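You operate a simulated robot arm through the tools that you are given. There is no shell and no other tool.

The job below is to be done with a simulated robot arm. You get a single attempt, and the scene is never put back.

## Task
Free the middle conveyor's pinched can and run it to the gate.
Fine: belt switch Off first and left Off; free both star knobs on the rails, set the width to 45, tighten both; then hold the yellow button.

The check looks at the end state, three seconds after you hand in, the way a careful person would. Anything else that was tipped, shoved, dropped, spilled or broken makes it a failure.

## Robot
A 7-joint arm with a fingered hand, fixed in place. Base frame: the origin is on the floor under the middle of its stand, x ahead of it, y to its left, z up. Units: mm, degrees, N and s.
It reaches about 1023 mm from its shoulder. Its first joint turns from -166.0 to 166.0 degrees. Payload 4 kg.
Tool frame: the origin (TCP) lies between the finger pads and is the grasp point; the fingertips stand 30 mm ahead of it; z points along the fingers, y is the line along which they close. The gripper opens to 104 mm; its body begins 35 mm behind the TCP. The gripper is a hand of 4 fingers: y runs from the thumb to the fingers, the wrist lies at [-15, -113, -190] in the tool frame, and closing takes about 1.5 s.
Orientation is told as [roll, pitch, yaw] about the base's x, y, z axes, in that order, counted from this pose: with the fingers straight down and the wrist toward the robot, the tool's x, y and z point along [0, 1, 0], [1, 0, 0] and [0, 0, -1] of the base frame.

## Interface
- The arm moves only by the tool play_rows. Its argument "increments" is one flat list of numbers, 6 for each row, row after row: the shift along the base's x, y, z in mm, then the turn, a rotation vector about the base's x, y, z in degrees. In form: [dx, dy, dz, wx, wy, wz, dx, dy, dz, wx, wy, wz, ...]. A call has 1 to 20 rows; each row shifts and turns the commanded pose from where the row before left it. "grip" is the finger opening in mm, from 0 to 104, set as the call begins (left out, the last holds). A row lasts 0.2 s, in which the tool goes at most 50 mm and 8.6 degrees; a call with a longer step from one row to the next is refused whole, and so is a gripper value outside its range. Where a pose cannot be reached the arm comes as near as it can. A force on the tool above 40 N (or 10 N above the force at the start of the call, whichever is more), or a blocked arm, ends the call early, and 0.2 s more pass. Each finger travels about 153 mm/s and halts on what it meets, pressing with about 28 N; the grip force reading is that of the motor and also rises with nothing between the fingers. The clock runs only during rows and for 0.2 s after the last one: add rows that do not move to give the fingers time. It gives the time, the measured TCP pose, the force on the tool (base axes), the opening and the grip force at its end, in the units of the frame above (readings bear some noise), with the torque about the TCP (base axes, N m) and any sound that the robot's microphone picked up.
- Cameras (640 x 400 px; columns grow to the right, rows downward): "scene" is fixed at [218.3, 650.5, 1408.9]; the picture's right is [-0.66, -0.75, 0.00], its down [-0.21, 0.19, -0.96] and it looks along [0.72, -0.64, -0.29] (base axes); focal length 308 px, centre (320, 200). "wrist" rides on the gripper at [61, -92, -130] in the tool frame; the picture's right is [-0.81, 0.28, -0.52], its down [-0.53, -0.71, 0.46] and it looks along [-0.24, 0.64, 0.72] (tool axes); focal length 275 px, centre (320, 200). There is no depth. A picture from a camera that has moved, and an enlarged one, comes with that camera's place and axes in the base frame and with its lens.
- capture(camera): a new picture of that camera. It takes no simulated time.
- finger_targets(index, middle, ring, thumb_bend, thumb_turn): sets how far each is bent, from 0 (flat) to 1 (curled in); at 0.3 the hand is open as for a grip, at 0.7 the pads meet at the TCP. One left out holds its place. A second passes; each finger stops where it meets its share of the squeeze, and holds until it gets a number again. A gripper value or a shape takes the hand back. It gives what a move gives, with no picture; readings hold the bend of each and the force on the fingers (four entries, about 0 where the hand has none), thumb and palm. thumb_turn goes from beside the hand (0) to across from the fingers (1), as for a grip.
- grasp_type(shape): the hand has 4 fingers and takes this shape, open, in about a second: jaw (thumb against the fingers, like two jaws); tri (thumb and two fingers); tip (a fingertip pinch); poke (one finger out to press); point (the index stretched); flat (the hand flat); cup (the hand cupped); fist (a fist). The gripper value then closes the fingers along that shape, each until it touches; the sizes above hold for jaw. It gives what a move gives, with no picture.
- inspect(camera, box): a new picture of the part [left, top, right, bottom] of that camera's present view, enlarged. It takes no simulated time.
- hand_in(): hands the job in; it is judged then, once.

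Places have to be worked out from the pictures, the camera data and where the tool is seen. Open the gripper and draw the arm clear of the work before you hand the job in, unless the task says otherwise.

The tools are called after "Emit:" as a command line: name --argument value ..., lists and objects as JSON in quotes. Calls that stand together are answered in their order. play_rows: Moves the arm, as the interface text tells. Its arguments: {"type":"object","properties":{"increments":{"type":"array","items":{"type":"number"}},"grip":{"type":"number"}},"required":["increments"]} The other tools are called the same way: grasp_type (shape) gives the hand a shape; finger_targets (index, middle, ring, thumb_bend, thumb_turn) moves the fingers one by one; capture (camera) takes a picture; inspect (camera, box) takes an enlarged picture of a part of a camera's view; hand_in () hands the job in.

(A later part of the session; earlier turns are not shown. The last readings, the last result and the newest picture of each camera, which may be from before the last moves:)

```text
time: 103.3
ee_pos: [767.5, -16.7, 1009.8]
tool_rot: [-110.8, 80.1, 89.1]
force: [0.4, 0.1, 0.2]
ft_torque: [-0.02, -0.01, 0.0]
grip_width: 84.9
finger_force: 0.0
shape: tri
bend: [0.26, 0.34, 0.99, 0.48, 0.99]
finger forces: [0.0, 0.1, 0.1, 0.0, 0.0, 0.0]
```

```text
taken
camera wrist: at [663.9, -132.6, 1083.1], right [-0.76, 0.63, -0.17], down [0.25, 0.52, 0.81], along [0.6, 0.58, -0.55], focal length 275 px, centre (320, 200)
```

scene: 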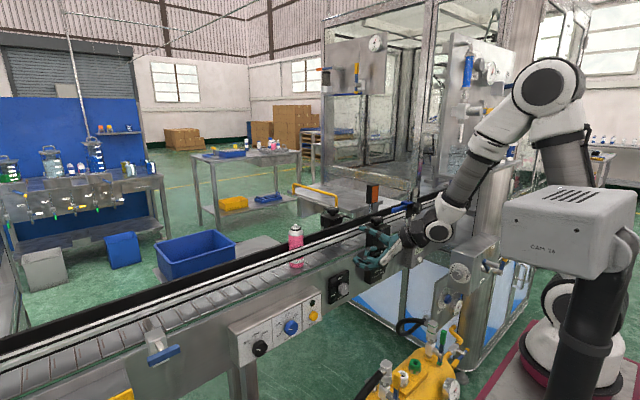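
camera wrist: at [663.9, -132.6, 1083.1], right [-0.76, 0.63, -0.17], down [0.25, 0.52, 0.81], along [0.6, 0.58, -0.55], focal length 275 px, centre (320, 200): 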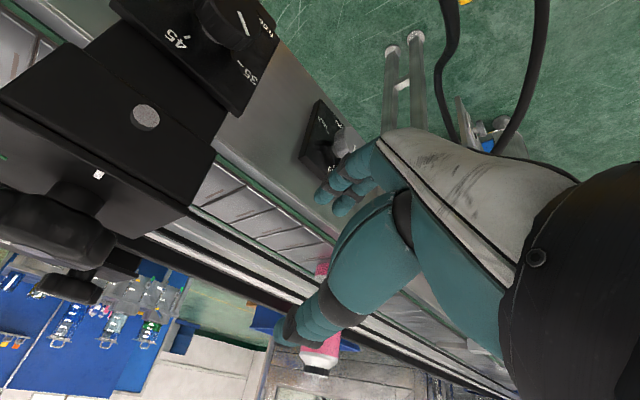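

Still clear, with the elbow up. I'll go down and slightly right to about (766, -50, 923), left of the dial.

Emit:
play_rows --increments '[0, -8, -22, 0, 0, 0, 0, -8, -22, 0, 0, 0, 0, -8, -22, 0, 0, 0, 0, -9, -20, 0, 0, 0]'

Emit:
capture --camera "scene"

Emit:
capture --camera "wrist"

Emit:
inspect --camera "scene" --box '[330, 210, 430, 310]'

```text
time: 104.3
ee_pos: [766.9, -49.1, 923.3]
tool_rot: [-110.7, 80.2, 89.2]
force: [0.1, 0.0, 0.0]
ft_torque: [0.02, 0.03, -0.04]
grip_width: 84.5
finger_force: 0.1
shape: tri
bend: [0.26, 0.34, 0.99, 0.48, 0.99]
finger forces: [0.1, 0.0, 0.1, 0.1, 0.0, 0.0]
```

```text
taken
```

scene: 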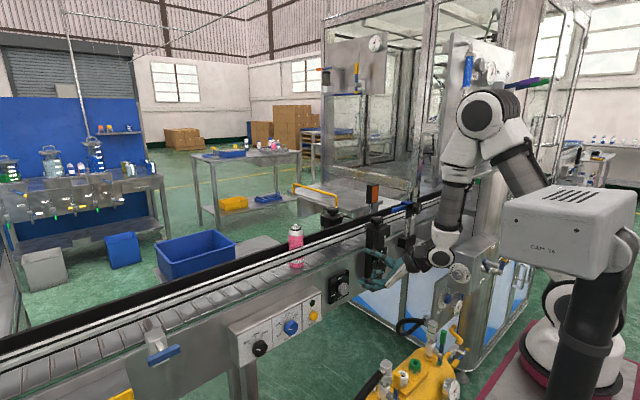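

```text
taken
camera wrist: at [663.4, -165.2, 996.7], right [-0.76, 0.63, -0.17], down [0.25, 0.52, 0.82], along [0.6, 0.58, -0.55], focal length 275 px, centre (320, 200)
```

wrist: 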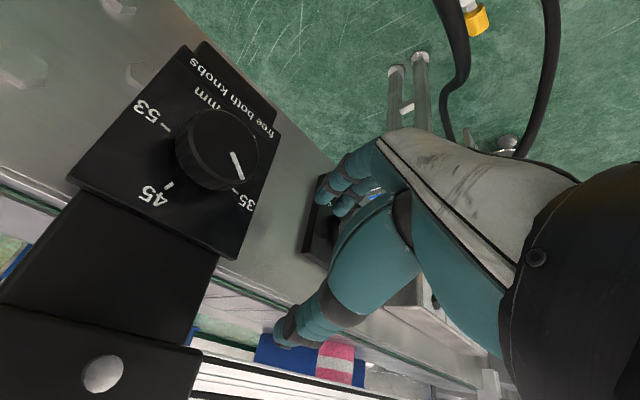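

```text
4.00 times, centred on (380, 260) of scene
camera zoom: at [218.3, 650.5, 1408.9], right [-0.66, -0.75, 0.0], down [-0.21, 0.19, -0.96], along [0.72, -0.64, -0.29], focal length 1233 px, centre (80, -40)
```

zoom: 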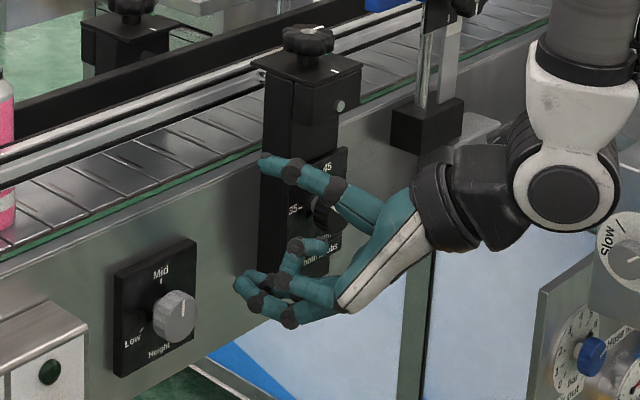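

Excellent: no contact, a clear view of the dial from here. I'll zoom to measure the pointer and ticks.

Emit:
inspect --camera "wrist" --box '[90, 60, 290, 260]'

Emit:
inspect --camera "scene" --box '[448, 120, 640, 400]'

```text
2.00 times, centred on (190, 160) of wrist
camera zoom: at [663.4, -165.2, 996.7], right [-0.76, 0.63, -0.17], down [0.25, 0.52, 0.82], along [0.6, 0.58, -0.55], focal length 551 px, centre (580, 280)
```

zoom: 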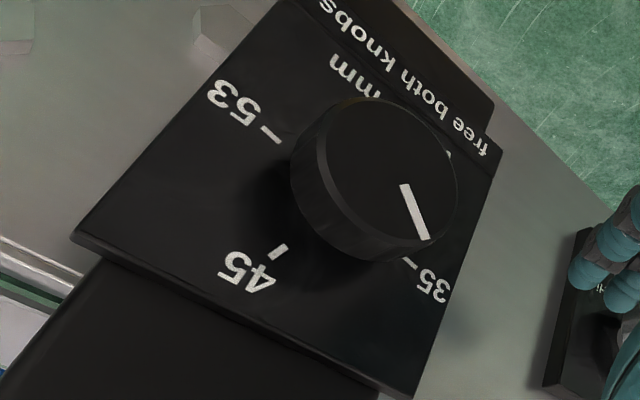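

```text
1.43 times, centred on (544, 260) of scene
camera zoom: at [218.3, 650.5, 1408.9], right [-0.66, -0.75, 0.0], down [-0.21, 0.19, -0.96], along [0.72, -0.64, -0.29], focal length 440 px, centre (0, 114)
```

zoom: 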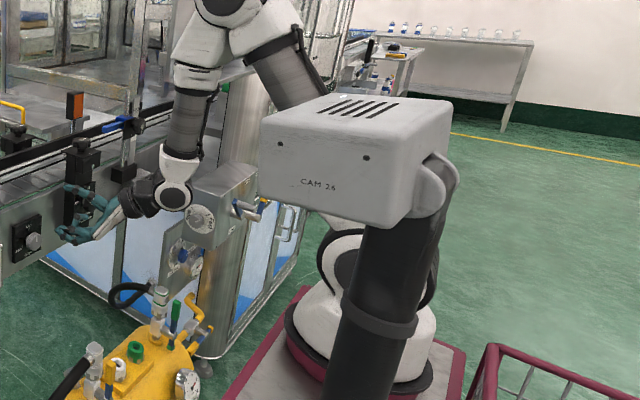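

The dial reads about 38.4, so I need roughly +67° clockwise to reach 45; knob cap centre ≈ (780, -127.5, 905). I'll slide right along the open slot of the hand, thumb passing under the bracket block.

Emit:
play_rows --increments '[-1, -14, -3.5, 0, 0, 0, -1, -14, -3.5, 0, 0, 0, -1, -14, -3, 0, 0, 0, -1, -14, -3, 0, 0, 0]'

Emit:
capture --camera "wrist"

Emit:
inspect --camera "scene" --box '[350, 220, 430, 300]'

Emit:
inspect --camera "scene" --box '[448, 120, 640, 400]'

```text
time: 105.3
ee_pos: [763.6, -105.6, 911.5]
tool_rot: [-110.4, 80.2, 89.4]
force: [-0.1, 0.3, 0.5]
ft_torque: [0.01, 0.0, -0.01]
grip_width: 85.0
finger_force: 0.0
shape: tri
bend: [0.26, 0.34, 0.99, 0.48, 0.99]
finger forces: [0.1, 0.0, 0.1, 0.0, 0.1, 0.0]
```

```text
taken
camera wrist: at [660.0, -221.5, 983.9], right [-0.76, 0.63, -0.17], down [0.25, 0.52, 0.82], along [0.6, 0.58, -0.55], focal length 275 px, centre (320, 200)
```

wrist: 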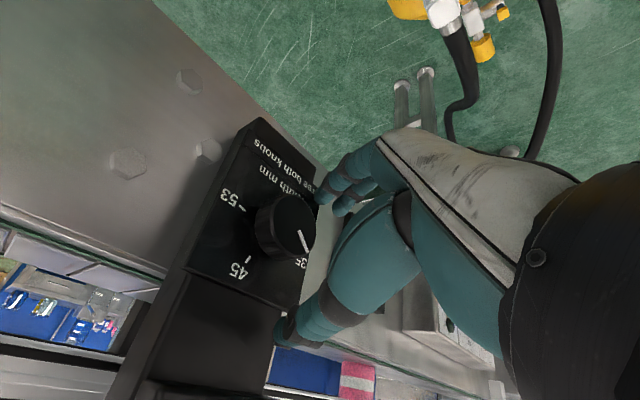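

```text
5.00 times, centred on (390, 260) of scene
camera zoom: at [218.3, 650.5, 1408.9], right [-0.66, -0.75, 0.0], down [-0.21, 0.19, -0.96], along [0.72, -0.64, -0.29], focal length 1541 px, centre (-30, -100)
```

zoom: 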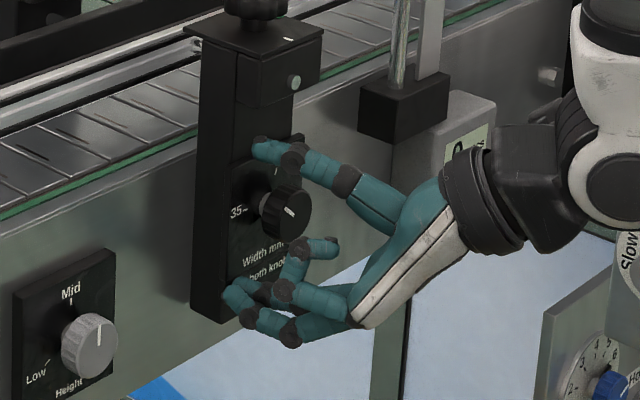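

```text
1.43 times, centred on (544, 260) of scene
camera zoom: at [218.3, 650.5, 1408.9], right [-0.66, -0.75, 0.0], down [-0.21, 0.19, -0.96], along [0.72, -0.64, -0.29], focal length 440 px, centre (0, 114)
```

zoom: 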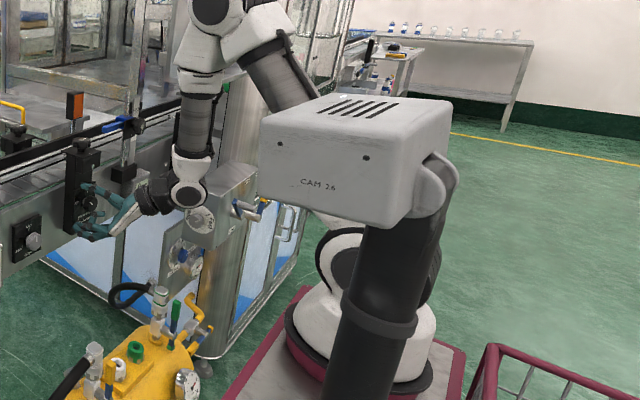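

Sliding well, no contact. I'll continue to the knob centre line at (763, -134, 904).

Emit:
play_rows --increments '[0, -10, -2.5, 0, 0, 0, 0, -10, -2.5, 0, 0, 0, 0, -9, -2.5, 0, 0, 0]'

Emit:
inspect --camera "wrist" --box '[210, 120, 410, 320]'

Emit:
inspect --camera "scene" --box '[350, 220, 430, 300]'

```text
time: 106.1
ee_pos: [763.7, -134.6, 903.9]
tool_rot: [-110.3, 80.2, 89.4]
force: [-0.5, -0.6, 0.3]
ft_torque: [0.01, -0.01, 0.02]
grip_width: 84.9
finger_force: 0.1
shape: tri
bend: [0.26, 0.34, 0.99, 0.48, 0.99]
finger forces: [0.1, 0.1, 0.1, 0.0, 0.0, 0.0]
```

```text
2.00 times, centred on (310, 220) of wrist
camera zoom: at [659.9, -250.3, 976.8], right [-0.76, 0.63, -0.17], down [0.25, 0.52, 0.82], along [0.6, 0.58, -0.55], focal length 551 px, centre (340, 160)
```

zoom: 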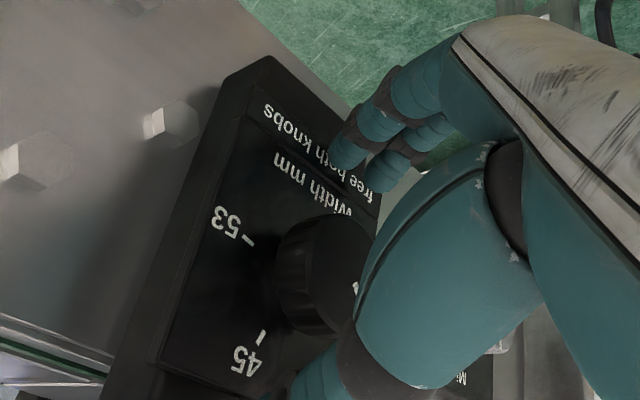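

```text
5.00 times, centred on (390, 260) of scene
camera zoom: at [218.3, 650.5, 1408.9], right [-0.66, -0.75, 0.0], down [-0.21, 0.19, -0.96], along [0.72, -0.64, -0.29], focal length 1541 px, centre (-30, -100)
```

zoom: 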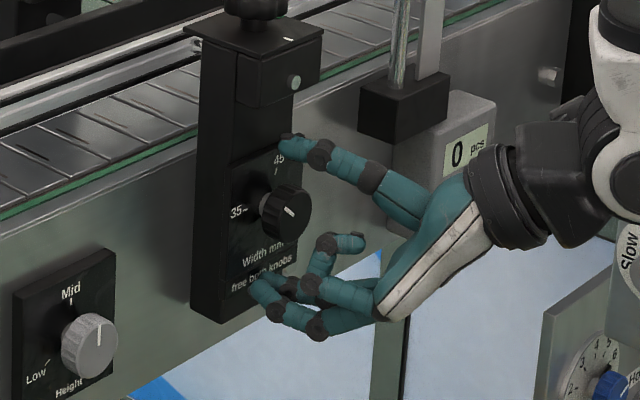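

Knob is centred between thumb and fingers. I'll advance 5 mm and close the grip.

Emit:
play_rows --increments '[3, 0, 0, 0, 0, 0, 2, 0, 0, 0, 0, 0]'

Emit:
play_rows --increments '[0, 0, 0, 0, 0, 0, 0, 0, 0, 0, 0, 0, 0, 0, 0, 0, 0, 0, 0, 0, 0, 0, 0, 0, 0, 0, 0, 0, 0, 0, 0, 0, 0, 0, 0, 0]' --grip 20

Emit:
inspect --camera "wrist" --box '[210, 120, 410, 320]'

Emit:
inspect --camera "scene" --box '[350, 220, 430, 300]'

```text
time: 106.7
ee_pos: [767.6, -134.8, 903.7]
tool_rot: [-110.5, 80.2, 89.2]
force: [0.3, -0.4, -0.4]
ft_torque: [0.01, 0.0, -0.03]
grip_width: 84.8
finger_force: 0.0
shape: tri
bend: [0.26, 0.34, 0.99, 0.48, 0.99]
finger forces: [0.0, 0.0, 0.1, 0.0, 0.0, 0.0]
```

```text
time: 108.1
ee_pos: [768.4, -133.5, 904.1]
tool_rot: [-110.4, 80.3, 89.3]
force: [-3.8, 3.7, 2.3]
ft_torque: [-0.01, 0.19, 0.0]
grip_width: 52.7
finger_force: 28.0
shape: tri
bend: [0.73, 0.61, 1.0, 0.64, 1.0]
finger forces: [11.3, 12.8, 0.0, 0.0, 23.9, 0.1]
```

```text
2.00 times, centred on (310, 220) of wrist
camera zoom: at [664.7, -250.0, 976.7], right [-0.76, 0.63, -0.17], down [0.25, 0.52, 0.82], along [0.6, 0.58, -0.55], focal length 551 px, centre (340, 160)
```

zoom: 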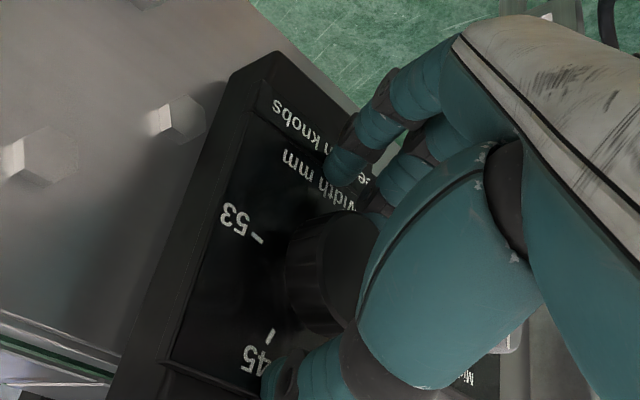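

```text
5.00 times, centred on (390, 260) of scene
camera zoom: at [218.3, 650.5, 1408.9], right [-0.66, -0.75, 0.0], down [-0.21, 0.19, -0.96], along [0.72, -0.64, -0.29], focal length 1541 px, centre (-30, -100)
```

zoom: 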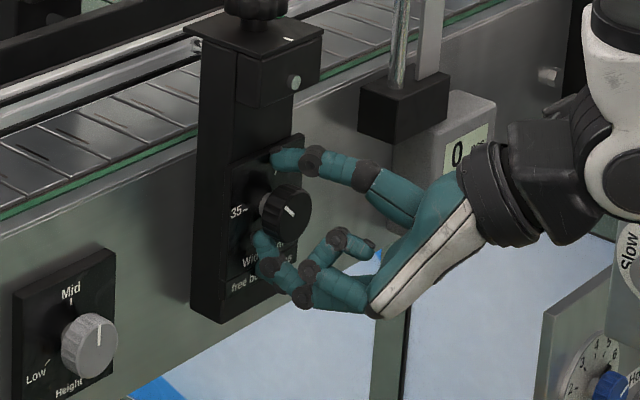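

The fingertips met the dial plate (opening stopped at 53 mm), so I'm about 7 mm too deep. I'll open, back off and re-close.

Emit:
play_rows --increments '[0, 0, 0, 0, 0, 0, 0, 0, 0, 0, 0, 0, 0, 0, 0, 0, 0, 0, -3, -0.7, 0, 0, 0, 0, -4, -0.8, 0, 0, 0, 0, 0, 0, 0, 0, 0, 0]' --grip 75

Emit:
play_rows --increments '[0, 0, 0, 0, 0, 0, 0, 0, 0, 0, 0, 0, 0, 0, 0, 0, 0, 0, 0, 0, 0, 0, 0, 0, 0, 0, 0, 0, 0, 0, 0, 0, 0, 0, 0, 0]' --grip 20

Emit:
inspect --camera "wrist" --box '[210, 120, 410, 320]'

Emit:
inspect --camera "scene" --box '[350, 220, 430, 300]'

```text
time: 109.5
ee_pos: [761.2, -136.5, 904.0]
tool_rot: [-110.5, 80.2, 89.2]
force: [-0.6, -0.4, -0.7]
ft_torque: [0.0, -0.03, 0.0]
grip_width: 74.9
finger_force: 0.2
shape: tri
bend: [0.27, 0.37, 0.99, 0.57, 0.99]
finger forces: [0.0, 0.1, 0.0, 0.0, 0.0, 0.1]
```

```text
time: 110.9
ee_pos: [761.8, -135.9, 903.3]
tool_rot: [-110.9, 80.2, 89.1]
force: [3.1, -3.2, 8.6]
ft_torque: [0.11, -0.25, -0.1]
grip_width: 26.4
finger_force: 28.2
shape: tri
bend: [0.74, 0.58, 1.0, 0.72, 1.0]
finger forces: [11.1, 9.7, 0.1, 0.0, 30.4, 0.1]
```

```text
2.00 times, centred on (310, 220) of wrist
camera zoom: at [657.9, -251.8, 976.8], right [-0.76, 0.63, -0.17], down [0.25, 0.52, 0.82], along [0.6, 0.58, -0.55], focal length 551 px, centre (340, 160)
```

zoom: 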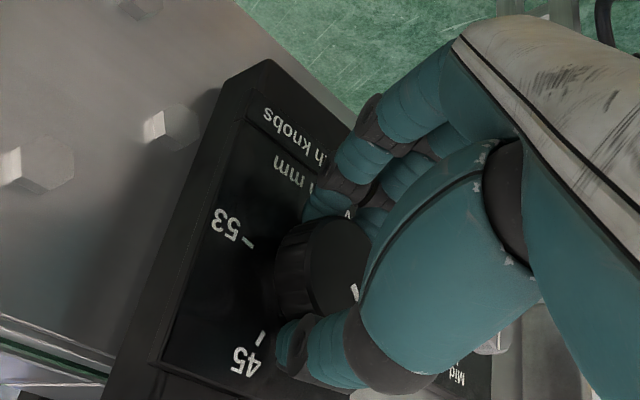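

```text
5.00 times, centred on (390, 260) of scene
camera zoom: at [218.3, 650.5, 1408.9], right [-0.66, -0.75, 0.0], down [-0.21, 0.19, -0.96], along [0.72, -0.64, -0.29], focal length 1541 px, centre (-30, -100)
```

zoom: 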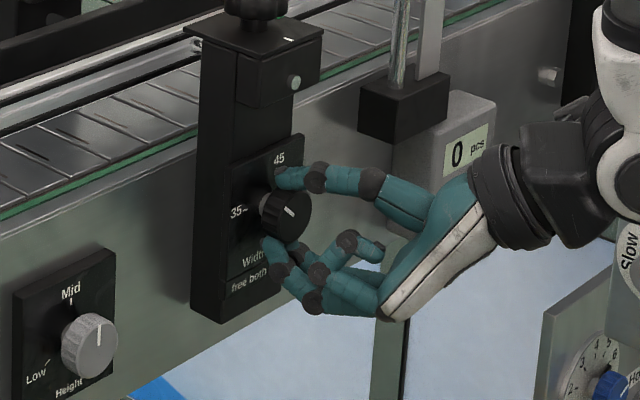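

Gripped properly now. I'll rotate 35° clockwise about the knob axis with a small arc correction for the tilted hand.

Emit:
play_rows --increments '[0, 0.33, 0, 7, 0, 0, 0, 0.45, -0.96, 7, 0, 0, 0, 0.57, -0.9, 7, 0, 0, 0, 0.66, -0.82, 7, 0, 0, 0, 0.77, -0.74, 7, 0, 0]'

Emit:
inspect --camera "wrist" --box '[210, 120, 410, 320]'

Emit:
inspect --camera "scene" --box '[350, 220, 430, 300]'

Emit:
inspect --camera "scene" --box '[448, 120, 640, 400]'

```text
time: 112.1
ee_pos: [764.9, -105.2, 906.1]
tool_rot: [-109.9, 45.2, 91.7]
force: [-29.9, -5.9, 5.6]
ft_torque: [0.0, -0.45, 0.02]
grip_width: 19.6
finger_force: 28.1
shape: tri
bend: [0.75, 0.75, 1.0, 0.84, 1.0]
finger forces: [0.1, 0.0, 0.1, 0.1, 24.7, 0.1]
```

```text
2.00 times, centred on (310, 220) of wrist
camera zoom: at [667.3, -244.9, 899.5], right [-0.78, 0.59, 0.22], down [0.25, -0.03, 0.97], along [0.57, 0.81, -0.12], focal length 551 px, centre (340, 160)
```

zoom: 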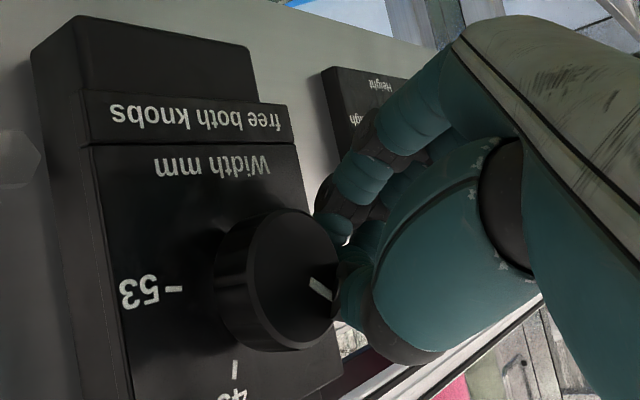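

```text
5.00 times, centred on (390, 260) of scene
camera zoom: at [218.3, 650.5, 1408.9], right [-0.66, -0.75, 0.0], down [-0.21, 0.19, -0.96], along [0.72, -0.64, -0.29], focal length 1541 px, centre (-30, -100)
```

zoom: 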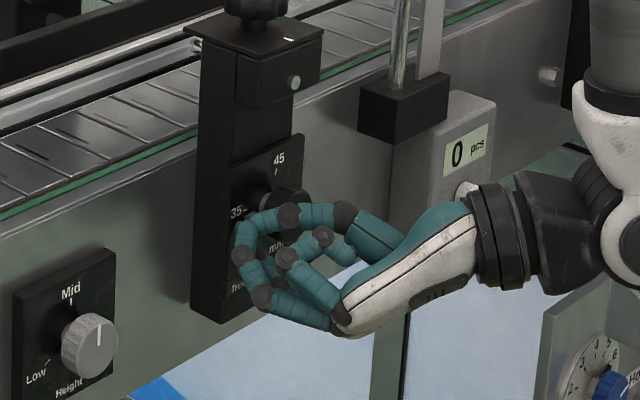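

```text
1.43 times, centred on (544, 260) of scene
camera zoom: at [218.3, 650.5, 1408.9], right [-0.66, -0.75, 0.0], down [-0.21, 0.19, -0.96], along [0.72, -0.64, -0.29], focal length 440 px, centre (0, 114)
```

zoom: 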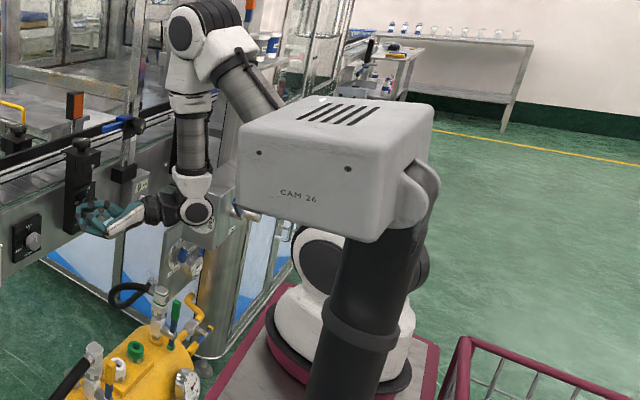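

The hand slipped off the knob to the left and is pressing with ~30 N, and the robot's cart looks shifted in the scene view. I'll back the hand straight off at once, then assess.

Emit:
play_rows --increments '[-4, 0, 0, 0, 0, 0, -6, 0, 0, 0, 0, 0, -6, 0, 0, 0, 0, 0]'

Emit:
capture --camera "scene"

Emit:
inspect --camera "scene" --box '[448, 120, 640, 400]'

Emit:
capture --camera "wrist"

```text
time: 112.8
ee_pos: [716.2, -106.1, 907.2]
tool_rot: [-110.6, 45.4, 95.2]
force: [-0.8, -0.7, 0.9]
ft_torque: [-0.03, 0.04, 0.0]
grip_width: 19.2
finger_force: 28.2
shape: tri
bend: [0.75, 0.74, 1.0, 0.84, 1.0]
finger forces: [0.0, 0.0, 0.0, 0.1, 0.1, 0.0]
stopped in row 3: the arm was blocked; the commanded pose is now the measured one
```

```text
taken
```

scene: 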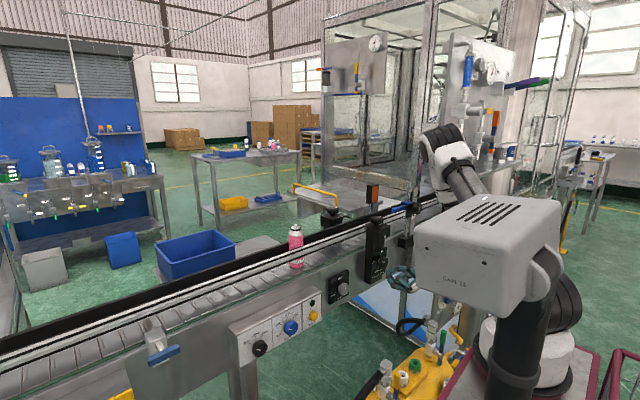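

```text
1.43 times, centred on (544, 260) of scene
camera zoom: at [218.3, 650.5, 1408.9], right [-0.66, -0.75, 0.0], down [-0.21, 0.19, -0.96], along [0.72, -0.64, -0.29], focal length 440 px, centre (0, 114)
```

zoom: 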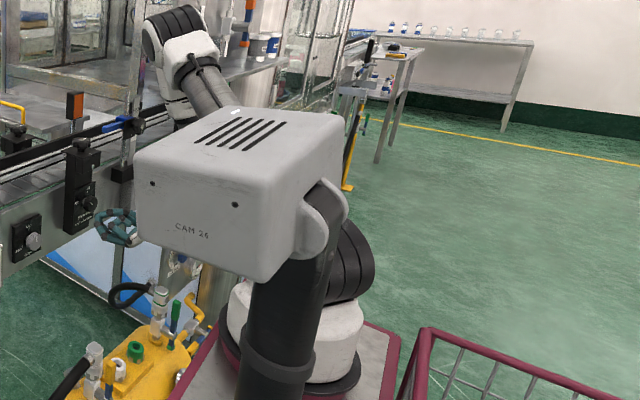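

```text
taken
camera wrist: at [626.6, -252.9, 899.9], right [-0.82, 0.53, 0.21], down [0.24, -0.01, 0.97], along [0.52, 0.85, -0.12], focal length 275 px, centre (320, 200)
```

wrist: 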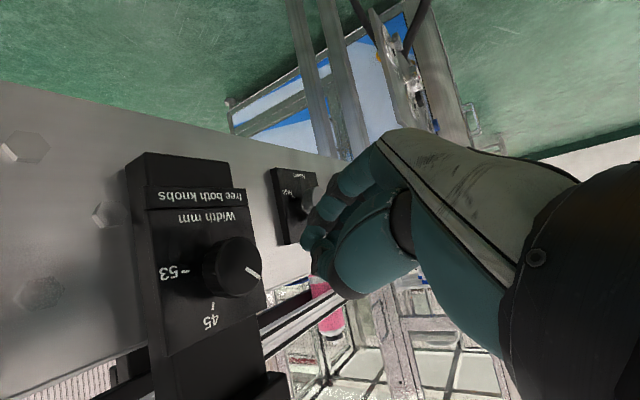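

The cart has visibly shifted, so some arm link must be jammed against something. I'll look closely at the hand, wrist and cabinet area.

Emit:
inspect --camera "scene" --box '[360, 120, 520, 220]'

Emit:
inspect --camera "scene" --box '[350, 200, 510, 340]'

Emit:
inspect --camera "wrist" --box '[0, 0, 640, 400]'

```text
4.00 times, centred on (440, 170) of scene
camera zoom: at [218.3, 650.5, 1408.9], right [-0.66, -0.75, 0.0], down [-0.21, 0.19, -0.96], along [0.72, -0.64, -0.29], focal length 1233 px, centre (-160, 320)
```

zoom: 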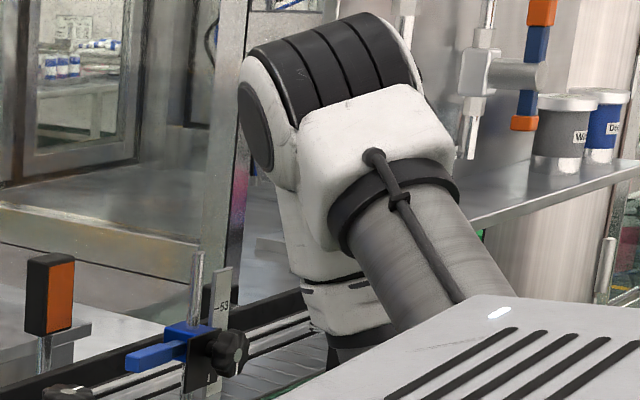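

```text
2.86 times, centred on (430, 270) of scene
camera zoom: at [218.3, 650.5, 1408.9], right [-0.66, -0.75, 0.0], down [-0.21, 0.19, -0.96], along [0.72, -0.64, -0.29], focal length 880 px, centre (6, 0)
```

zoom: 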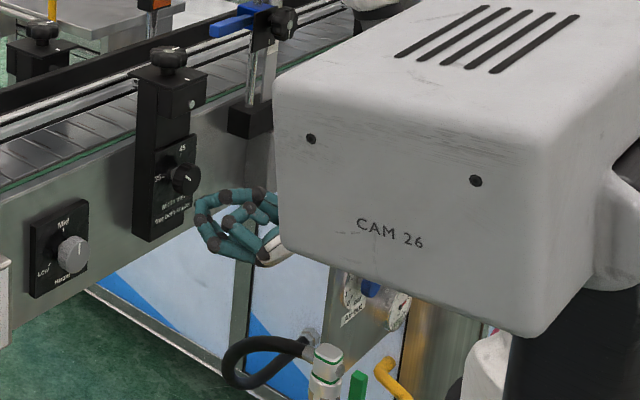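

```text
1.00 times, centred on (320, 200) of wrist (not enlarged: the box is as wide or as high as the picture)
camera zoom: at [626.6, -252.9, 899.9], right [-0.82, 0.53, 0.21], down [0.24, -0.01, 0.97], along [0.52, 0.85, -0.12], focal length 275 px, centre (320, 200)
```

zoom: 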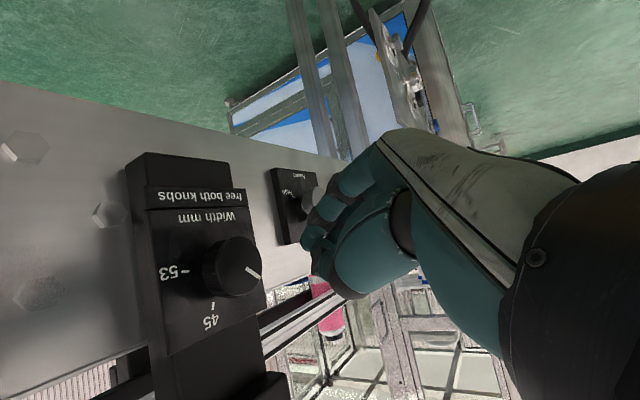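

No tool contact now. I'll wait one short step and check whether the cart settles back.

Emit:
play_rows --increments '[0, 0, 0, 0, 0, 0]'

Emit:
capture --camera "scene"

```text
time: 113.1
ee_pos: [648.9, -130.7, 901.2]
tool_rot: [-107.4, 38.6, 96.7]
force: [-9.6, -13.3, 4.7]
ft_torque: [-0.13, 0.32, 0.63]
grip_width: 19.0
finger_force: 28.1
shape: tri
bend: [0.75, 0.74, 1.0, 0.84, 1.0]
finger forces: [0.0, 0.1, 0.0, 0.0, 0.0, 0.0]
stopped in row 1: the arm was blocked; the commanded pose is now the measured one
```

```text
taken
```

scene: 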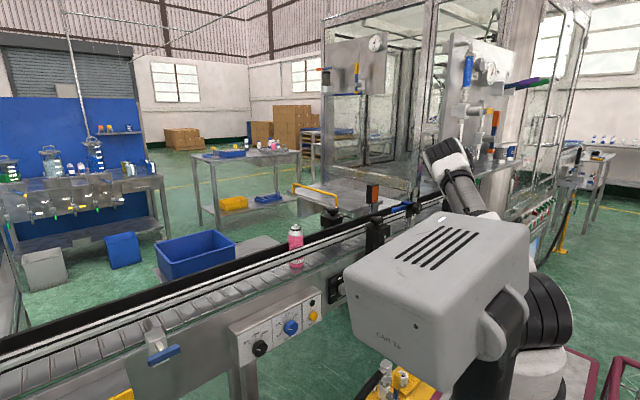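

The mast is moving further. I'll zoom in to understand what is touching what before any further simulated time passes.

Emit:
inspect --camera "scene" --box '[330, 120, 640, 400]'

Emit:
capture --camera "wrist"

Emit:
inspect --camera "scene" --box '[470, 230, 640, 400]'

```text
1.43 times, centred on (485, 260) of scene
camera zoom: at [218.3, 650.5, 1408.9], right [-0.66, -0.75, 0.0], down [-0.21, 0.19, -0.96], along [0.72, -0.64, -0.29], focal length 440 px, centre (84, 114)
```

zoom: 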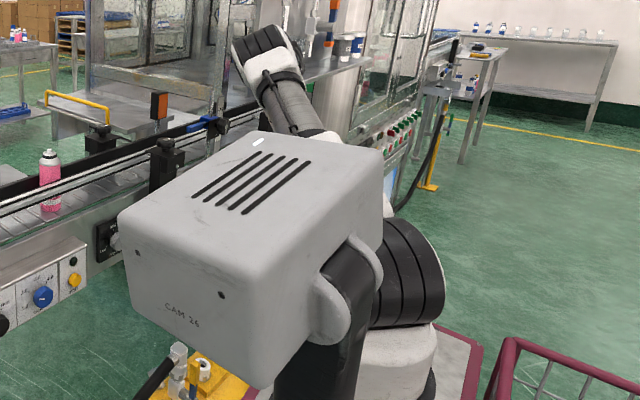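

```text
taken
camera wrist: at [557.3, -275.1, 881.8], right [-0.8, 0.51, 0.31], down [0.29, -0.12, 0.95], along [0.52, 0.85, -0.05], focal length 275 px, centre (320, 200)
```

wrist: 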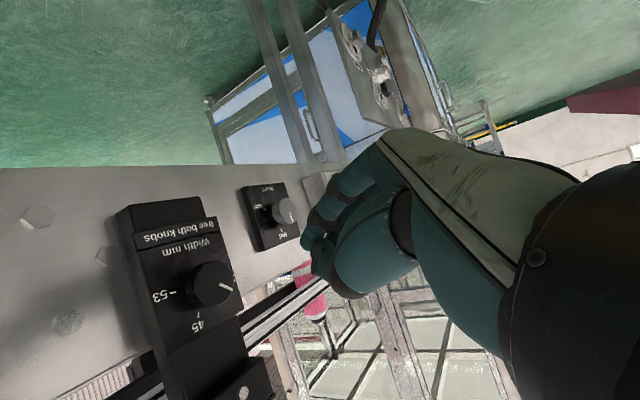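

```text
2.35 times, centred on (555, 315) of scene
camera zoom: at [218.3, 650.5, 1408.9], right [-0.66, -0.75, 0.0], down [-0.21, 0.19, -0.96], along [0.72, -0.64, -0.29], focal length 725 px, centre (-233, -71)
```

zoom: 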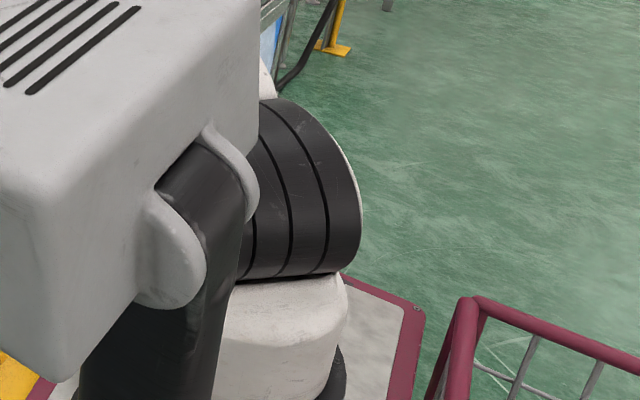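

The shoulder housing is pressing the mast while the arm is near its folding limit. Raising the hand freed it before, so I'll raise straight up now.

Emit:
play_rows --increments '[5, 0, 30, 0, 0, 0, 5, 0, 30, 0, 0, 0, 5, 0, 30, 0, 0, 0]'

Emit:
capture --camera "scene"

```text
time: 113.5
ee_pos: [543.0, -397.6, 797.5]
tool_rot: [-107.1, 17.3, 83.6]
force: [4.9, -19.3, -22.0]
ft_torque: [0.19, -1.75, 1.65]
grip_width: 18.6
finger_force: 28.0
shape: tri
bend: [0.75, 0.74, 1.0, 0.84, 1.0]
finger forces: [0.0, 0.1, 0.1, 0.1, 0.0, 0.1]
stopped in row 1: the arm was blocked; the commanded pose is now the measured one
```

```text
taken
```

scene: 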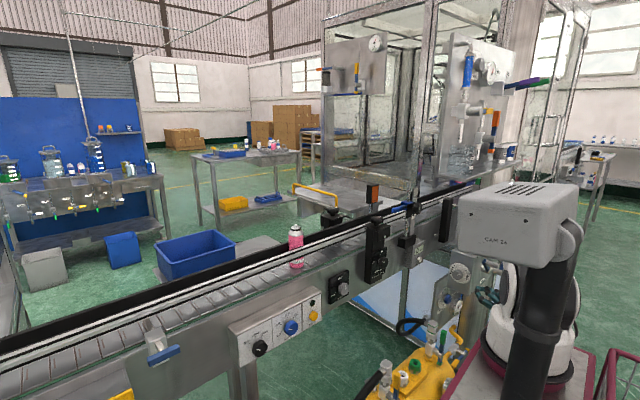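

The arm has swung unexpectedly. I'll examine the state carefully before moving anything else.

Emit:
inspect --camera "scene" --box '[400, 160, 640, 400]'

Emit:
capture --camera "wrist"

Emit:
inspect --camera "scene" --box '[440, 240, 540, 330]'

```text
1.67 times, centred on (520, 280) of scene
camera zoom: at [218.3, 650.5, 1408.9], right [-0.66, -0.75, 0.0], down [-0.21, 0.19, -0.96], along [0.72, -0.64, -0.29], focal length 514 px, centre (-13, 67)
```

zoom: 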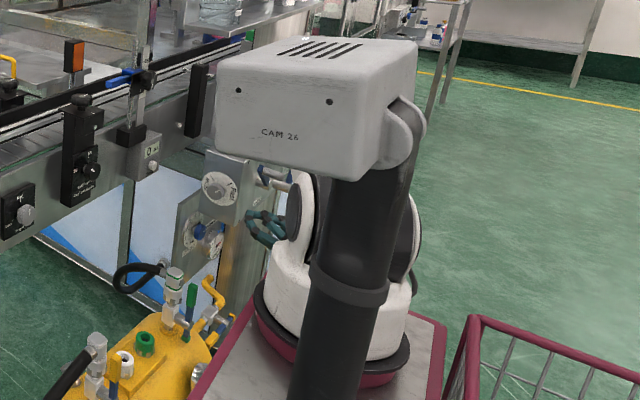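

```text
taken
camera wrist: at [423.2, -500.8, 732.1], right [-0.68, 0.53, 0.51], down [0.22, -0.52, 0.83], along [0.7, 0.67, 0.23], focal length 275 px, centre (320, 200)
```

wrist: 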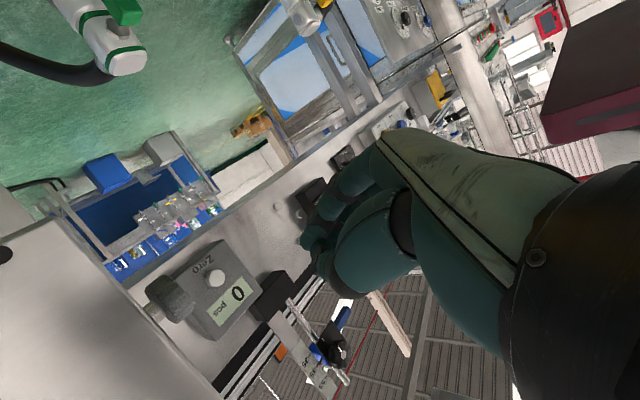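

```text
4.44 times, centred on (490, 285) of scene
camera zoom: at [218.3, 650.5, 1408.9], right [-0.66, -0.75, 0.0], down [-0.21, 0.19, -0.96], along [0.72, -0.64, -0.29], focal length 1370 px, centre (-436, -178)
```

zoom: 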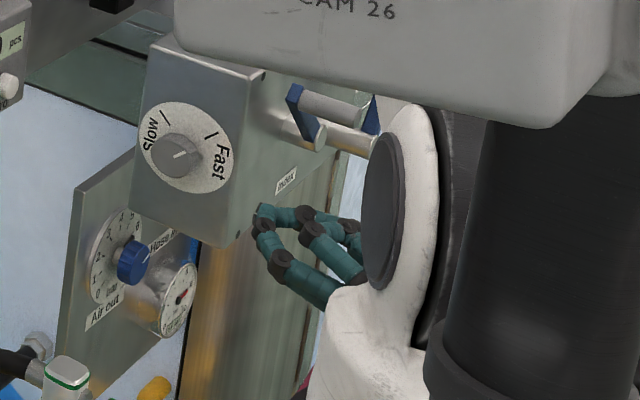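

The reported tool pose still matches where the hand appears in the scene (near the cabinet's side). I'll try gently moving the hand up and back toward the open space between robot and conveyor, in small steps.

Emit:
play_rows --increments '[0, 5, 10, 0, 0, 0]'

Emit:
capture --camera "scene"

```text
time: 113.8
ee_pos: [439.8, -450.0, 835.1]
tool_rot: [-108.4, 28.3, 81.8]
force: [4.3, 2.2, -2.2]
ft_torque: [0.04, -0.16, -0.09]
grip_width: 19.1
finger_force: 28.1
shape: tri
bend: [0.75, 0.74, 1.0, 0.84, 1.0]
finger forces: [0.0, 0.0, 0.1, 0.0, 0.0, 0.0]
stopped in row 1: the arm was blocked; the commanded pose is now the measured one
```

```text
taken
```

scene: 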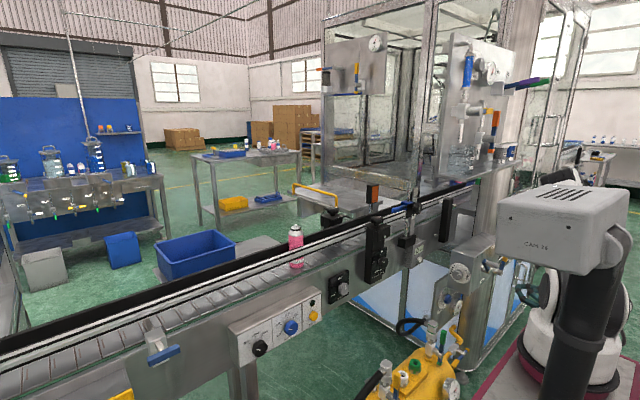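

The cart has swung back to its normal place, and the force is now near zero. I'll send a brief hold to see whether the arm settles.

Emit:
play_rows --increments '[0, 0, 0, 0, 0, 0, 0, 0, 0, 0, 0, 0]'

Emit:
capture --camera "scene"

Emit:
inspect --camera "scene" --box '[448, 120, 640, 400]'

```text
time: 114.4
ee_pos: [458.5, -435.3, 842.3]
tool_rot: [-108.4, 28.5, 81.6]
force: [-0.6, 0.2, -0.3]
ft_torque: [0.03, -0.02, 0.03]
grip_width: 19.0
finger_force: 27.8
shape: tri
bend: [0.75, 0.74, 1.0, 0.84, 1.0]
finger forces: [0.1, 0.0, 0.1, 0.0, 0.1, 0.1]
```

```text
taken
```

scene: 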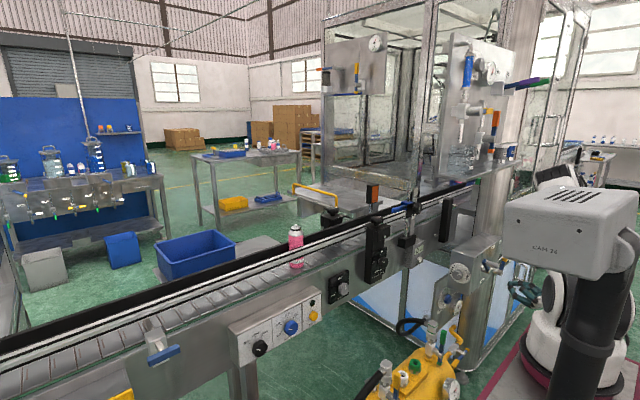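

```text
1.43 times, centred on (544, 260) of scene
camera zoom: at [218.3, 650.5, 1408.9], right [-0.66, -0.75, 0.0], down [-0.21, 0.19, -0.96], along [0.72, -0.64, -0.29], focal length 440 px, centre (0, 114)
```

zoom: 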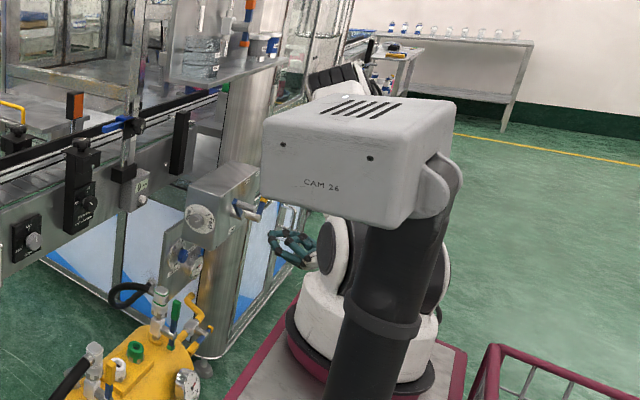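

The cart, mast and cabinet are all back to normal, and the hand is free at (458, -435, 842). I'll bring it up slowly into the open space, checking as I go.

Emit:
play_rows --increments '[0, 8, 20, 0, 0, 0, 0, 8, 20, 0, 0, 0, 0, 8, 20, 0, 0, 0]'

Emit:
capture --camera "scene"

```text
time: 115.2
ee_pos: [456.8, -412.3, 903.4]
tool_rot: [-108.5, 28.5, 81.7]
force: [0.0, -0.1, -0.3]
ft_torque: [-0.01, 0.01, 0.01]
grip_width: 19.2
finger_force: 27.9
shape: tri
bend: [0.75, 0.74, 1.0, 0.84, 1.0]
finger forces: [0.0, 0.1, 0.0, 0.0, 0.1, 0.1]
```

```text
taken
```

scene: 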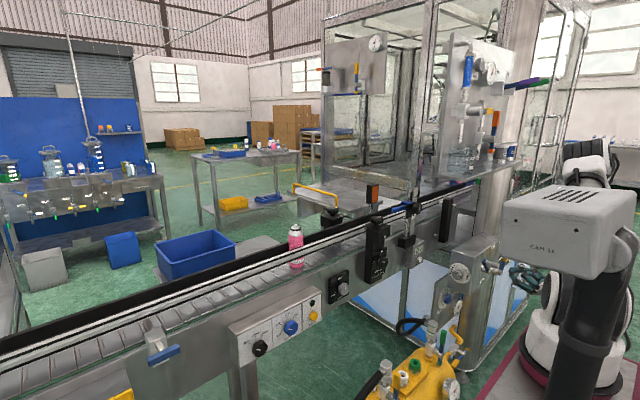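

Tracking is normal. Continuing up and toward the centre.

Emit:
play_rows --increments '[2, 15, 30, 0, 0, 0, 2, 15, 30, 0, 0, 0, 2, 15, 30, 0, 0, 0, 2, 15, 30, 0, 0, 0, 2, 15, 30, 0, 0, 0, 2, 15, 30, 0, 0, 0, 2, 15, 30, 0, 0, 0]'

Emit:
capture --camera "scene"

```text
time: 116.8
ee_pos: [470.9, -308.2, 1112.3]
tool_rot: [-108.5, 28.5, 81.6]
force: [0.1, 0.1, -0.1]
ft_torque: [-0.01, 0.02, 0.02]
grip_width: 18.8
finger_force: 28.0
shape: tri
bend: [0.75, 0.74, 1.0, 0.84, 1.0]
finger forces: [0.0, 0.0, 0.0, 0.1, 0.0, 0.1]
```

```text
taken
```

scene: 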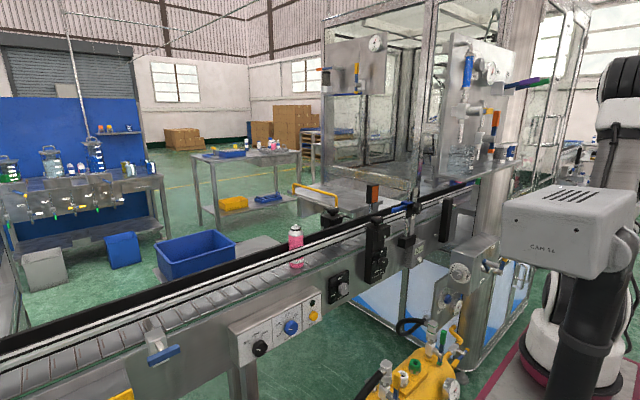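

Good. I'll continue to the open area in front of the robot at height.

Emit:
play_rows --increments '[18, 28, 28, 0, 0, 0, 18, 28, 28, 0, 0, 0, 18, 28, 28, 0, 0, 0, 18, 28, 28, 0, 0, 0, 18, 28, 28, 0, 0, 0, 18, 28, 28, 0, 0, 0, 18, 28, 28, 0, 0, 0, 20, 20, 20, 0, 0, 0]'

Emit:
capture --camera "scene"

```text
time: 118.6
ee_pos: [621.4, -115.5, 1341.5]
tool_rot: [-108.5, 28.5, 81.6]
force: [-0.3, -0.2, 0.1]
ft_torque: [0.02, -0.03, 0.0]
grip_width: 19.0
finger_force: 28.1
shape: tri
bend: [0.75, 0.74, 1.0, 0.84, 1.0]
finger forces: [0.0, 0.0, 0.0, 0.0, 0.1, 0.0]
out of reach, approached as far as the arm can: row 1, 2, 3
```

```text
taken
```

scene: 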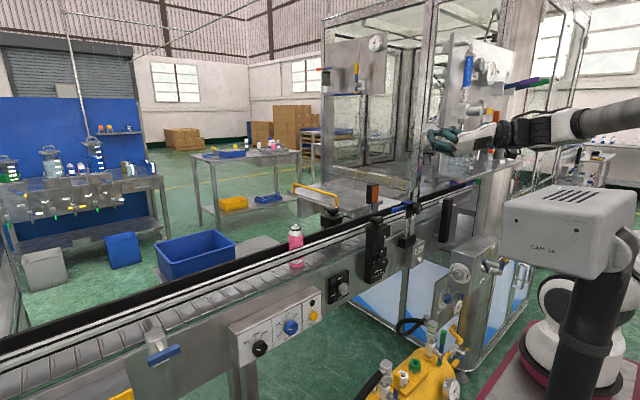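

All recovered. I'll check the dial, knobs and surroundings for any change.

Emit:
inspect --camera "scene" --box '[360, 235, 410, 285]'

Emit:
inspect --camera "scene" --box '[310, 180, 438, 260]'

Emit:
inspect --camera "scene" --box '[380, 230, 560, 400]'

```text
8.00 times, centred on (385, 260) of scene
camera zoom: at [218.3, 650.5, 1408.9], right [-0.66, -0.75, 0.0], down [-0.21, 0.19, -0.96], along [0.72, -0.64, -0.29], focal length 2465 px, centre (-200, -280)
```

zoom: 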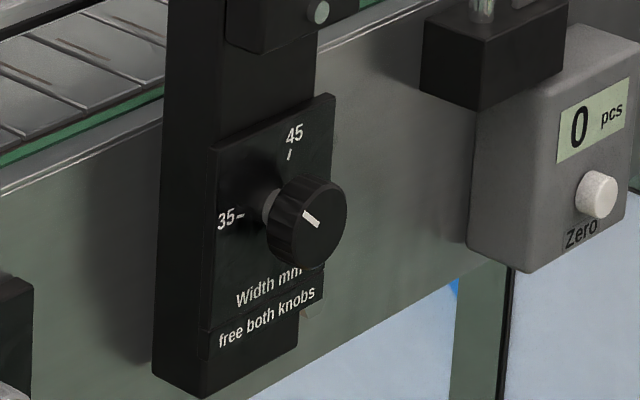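

```text
5.00 times, centred on (374, 220) of scene
camera zoom: at [218.3, 650.5, 1408.9], right [-0.66, -0.75, 0.0], down [-0.21, 0.19, -0.96], along [0.72, -0.64, -0.29], focal length 1541 px, centre (50, 100)
```

zoom: 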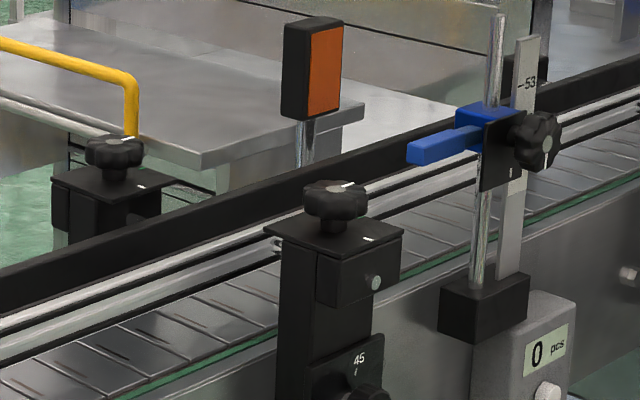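

```text
2.35 times, centred on (470, 315) of scene
camera zoom: at [218.3, 650.5, 1408.9], right [-0.66, -0.75, 0.0], down [-0.21, 0.19, -0.96], along [0.72, -0.64, -0.29], focal length 725 px, centre (-33, -71)
```

zoom: 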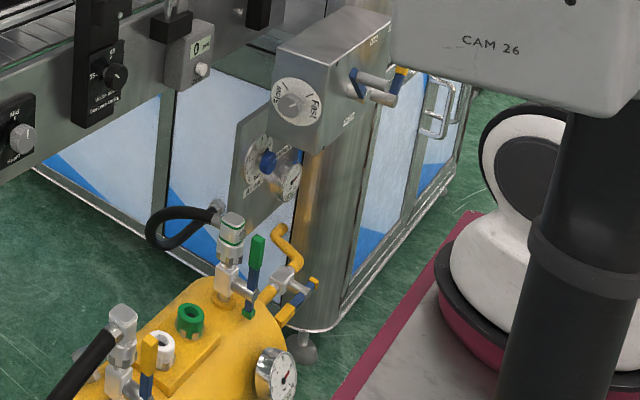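

Everything is intact; the dial is still at about 38.5. To avoid rotating the hand near that limit again, I'll turn the dial by friction: thumb pressed on top of the knob and drawn to the right, keeping the safe orientation. First I return to that orientation at height.

Emit:
play_rows --increments '[19, 15, 4, -7.35, 0.41, 1.3, 19, 15, 4, -7.35, 0.41, 1.3, 19, 15, 4, -7.35, 0.41, 1.3, 19, 15, 4, -7.35, 0.41, 1.3, 19, 15, 4, -7.35, 0.41, 1.3, 19, 15, 4, -7.35, 0.41, 1.3, 19, 15, 4, -7.35, 0.41, 1.3]' --grip 85

Emit:
capture --camera "scene"

Emit:
capture --camera "wrist"

```text
time: 120.2
ee_pos: [753.1, -11.7, 1370.3]
tool_rot: [-110.0, 80.0, 89.9]
force: [-1.0, 0.0, -0.8]
ft_torque: [0.01, 0.0, 0.0]
grip_width: 84.7
finger_force: 0.0
shape: tri
bend: [0.27, 0.34, 0.99, 0.48, 0.99]
finger forces: [0.0, 0.0, 0.1, 0.0, 0.0, 0.1]
```

```text
taken
```

scene: 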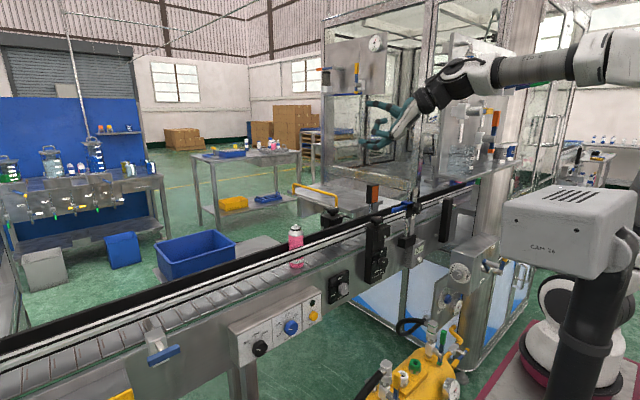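

```text
taken
camera wrist: at [650.8, -128.4, 1442.0], right [-0.76, 0.62, -0.17], down [0.24, 0.52, 0.82], along [0.6, 0.58, -0.55], focal length 275 px, centre (320, 200)
```

wrist: 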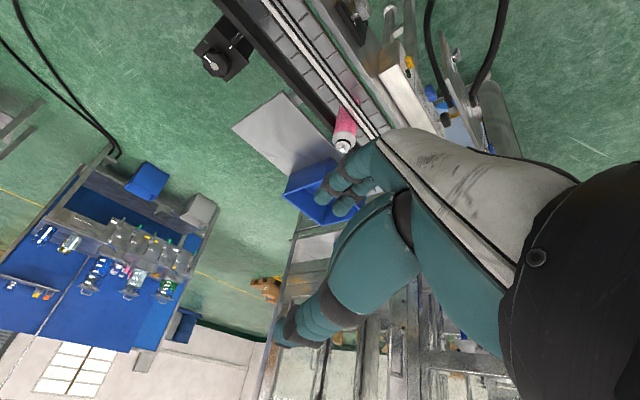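

Same safe pose as before. I'll descend along the same path.

Emit:
play_rows --increments '[1.5, -1, -40, 0, 0, 0, 1.5, -1, -40, 0, 0, 0, 1.5, -1, -40, 0, 0, 0, 1.5, -1, -40, 0, 0, 0, 1.5, -1, -40, 0, 0, 0, 1.5, -1, -40, 0, 0, 0, 1, 0, -30, 0, 0, 0, 1, 0, -30, 0, 0, 0, 1, 0, -30, 0, 0, 0, 1, 0, -30, 0, 0, 0]'

Emit:
play_rows --increments '[0, -8, -22, 0, 0, 0, 0, -8, -22, 0, 0, 0, 0, -8, -22, 0, 0, 0, 0, -9, -20, 0, 0, 0]'

Emit:
inspect --camera "scene" --box '[330, 80, 640, 400]'

Emit:
inspect --camera "wrist" --box '[90, 60, 290, 260]'

```text
time: 122.4
ee_pos: [764.6, -17.6, 1009.2]
tool_rot: [-109.9, 80.0, 90.2]
force: [-0.6, 0.6, -0.5]
ft_torque: [0.0, 0.03, -0.03]
grip_width: 84.7
finger_force: 0.1
shape: tri
bend: [0.27, 0.34, 0.99, 0.48, 0.99]
finger forces: [0.1, 0.0, 0.0, 0.0, 0.0, 0.0]
```

```text
time: 123.4
ee_pos: [765.4, -50.7, 924.4]
tool_rot: [-110.3, 80.0, 89.8]
force: [0.0, 0.5, -0.8]
ft_torque: [0.01, 0.0, -0.01]
grip_width: 84.8
finger_force: 0.1
shape: tri
bend: [0.27, 0.34, 0.99, 0.48, 0.99]
finger forces: [0.0, 0.0, 0.0, 0.0, 0.0, 0.1]
```

```text
1.25 times, centred on (485, 240) of scene
camera zoom: at [218.3, 650.5, 1408.9], right [-0.66, -0.75, 0.0], down [-0.21, 0.19, -0.96], along [0.72, -0.64, -0.29], focal length 385 px, centre (114, 150)
```

zoom: 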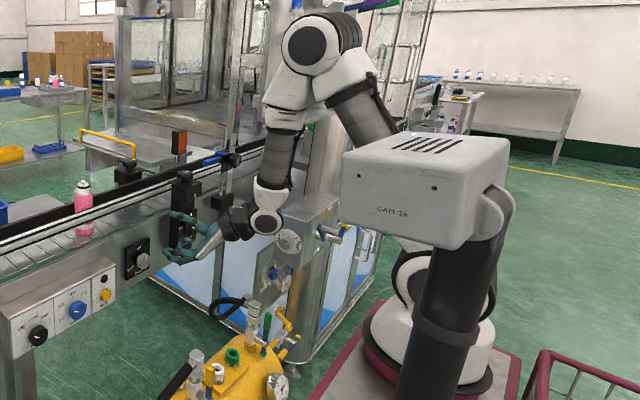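

```text
2.00 times, centred on (190, 160) of wrist
camera zoom: at [663.0, -167.4, 995.3], right [-0.76, 0.62, -0.17], down [0.24, 0.52, 0.82], along [0.6, 0.58, -0.55], focal length 551 px, centre (580, 280)
```

zoom: 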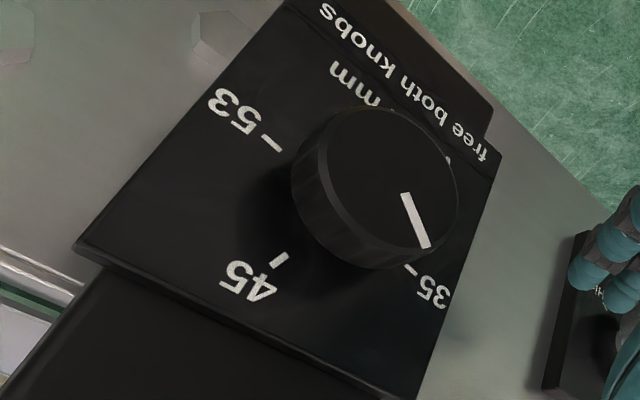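

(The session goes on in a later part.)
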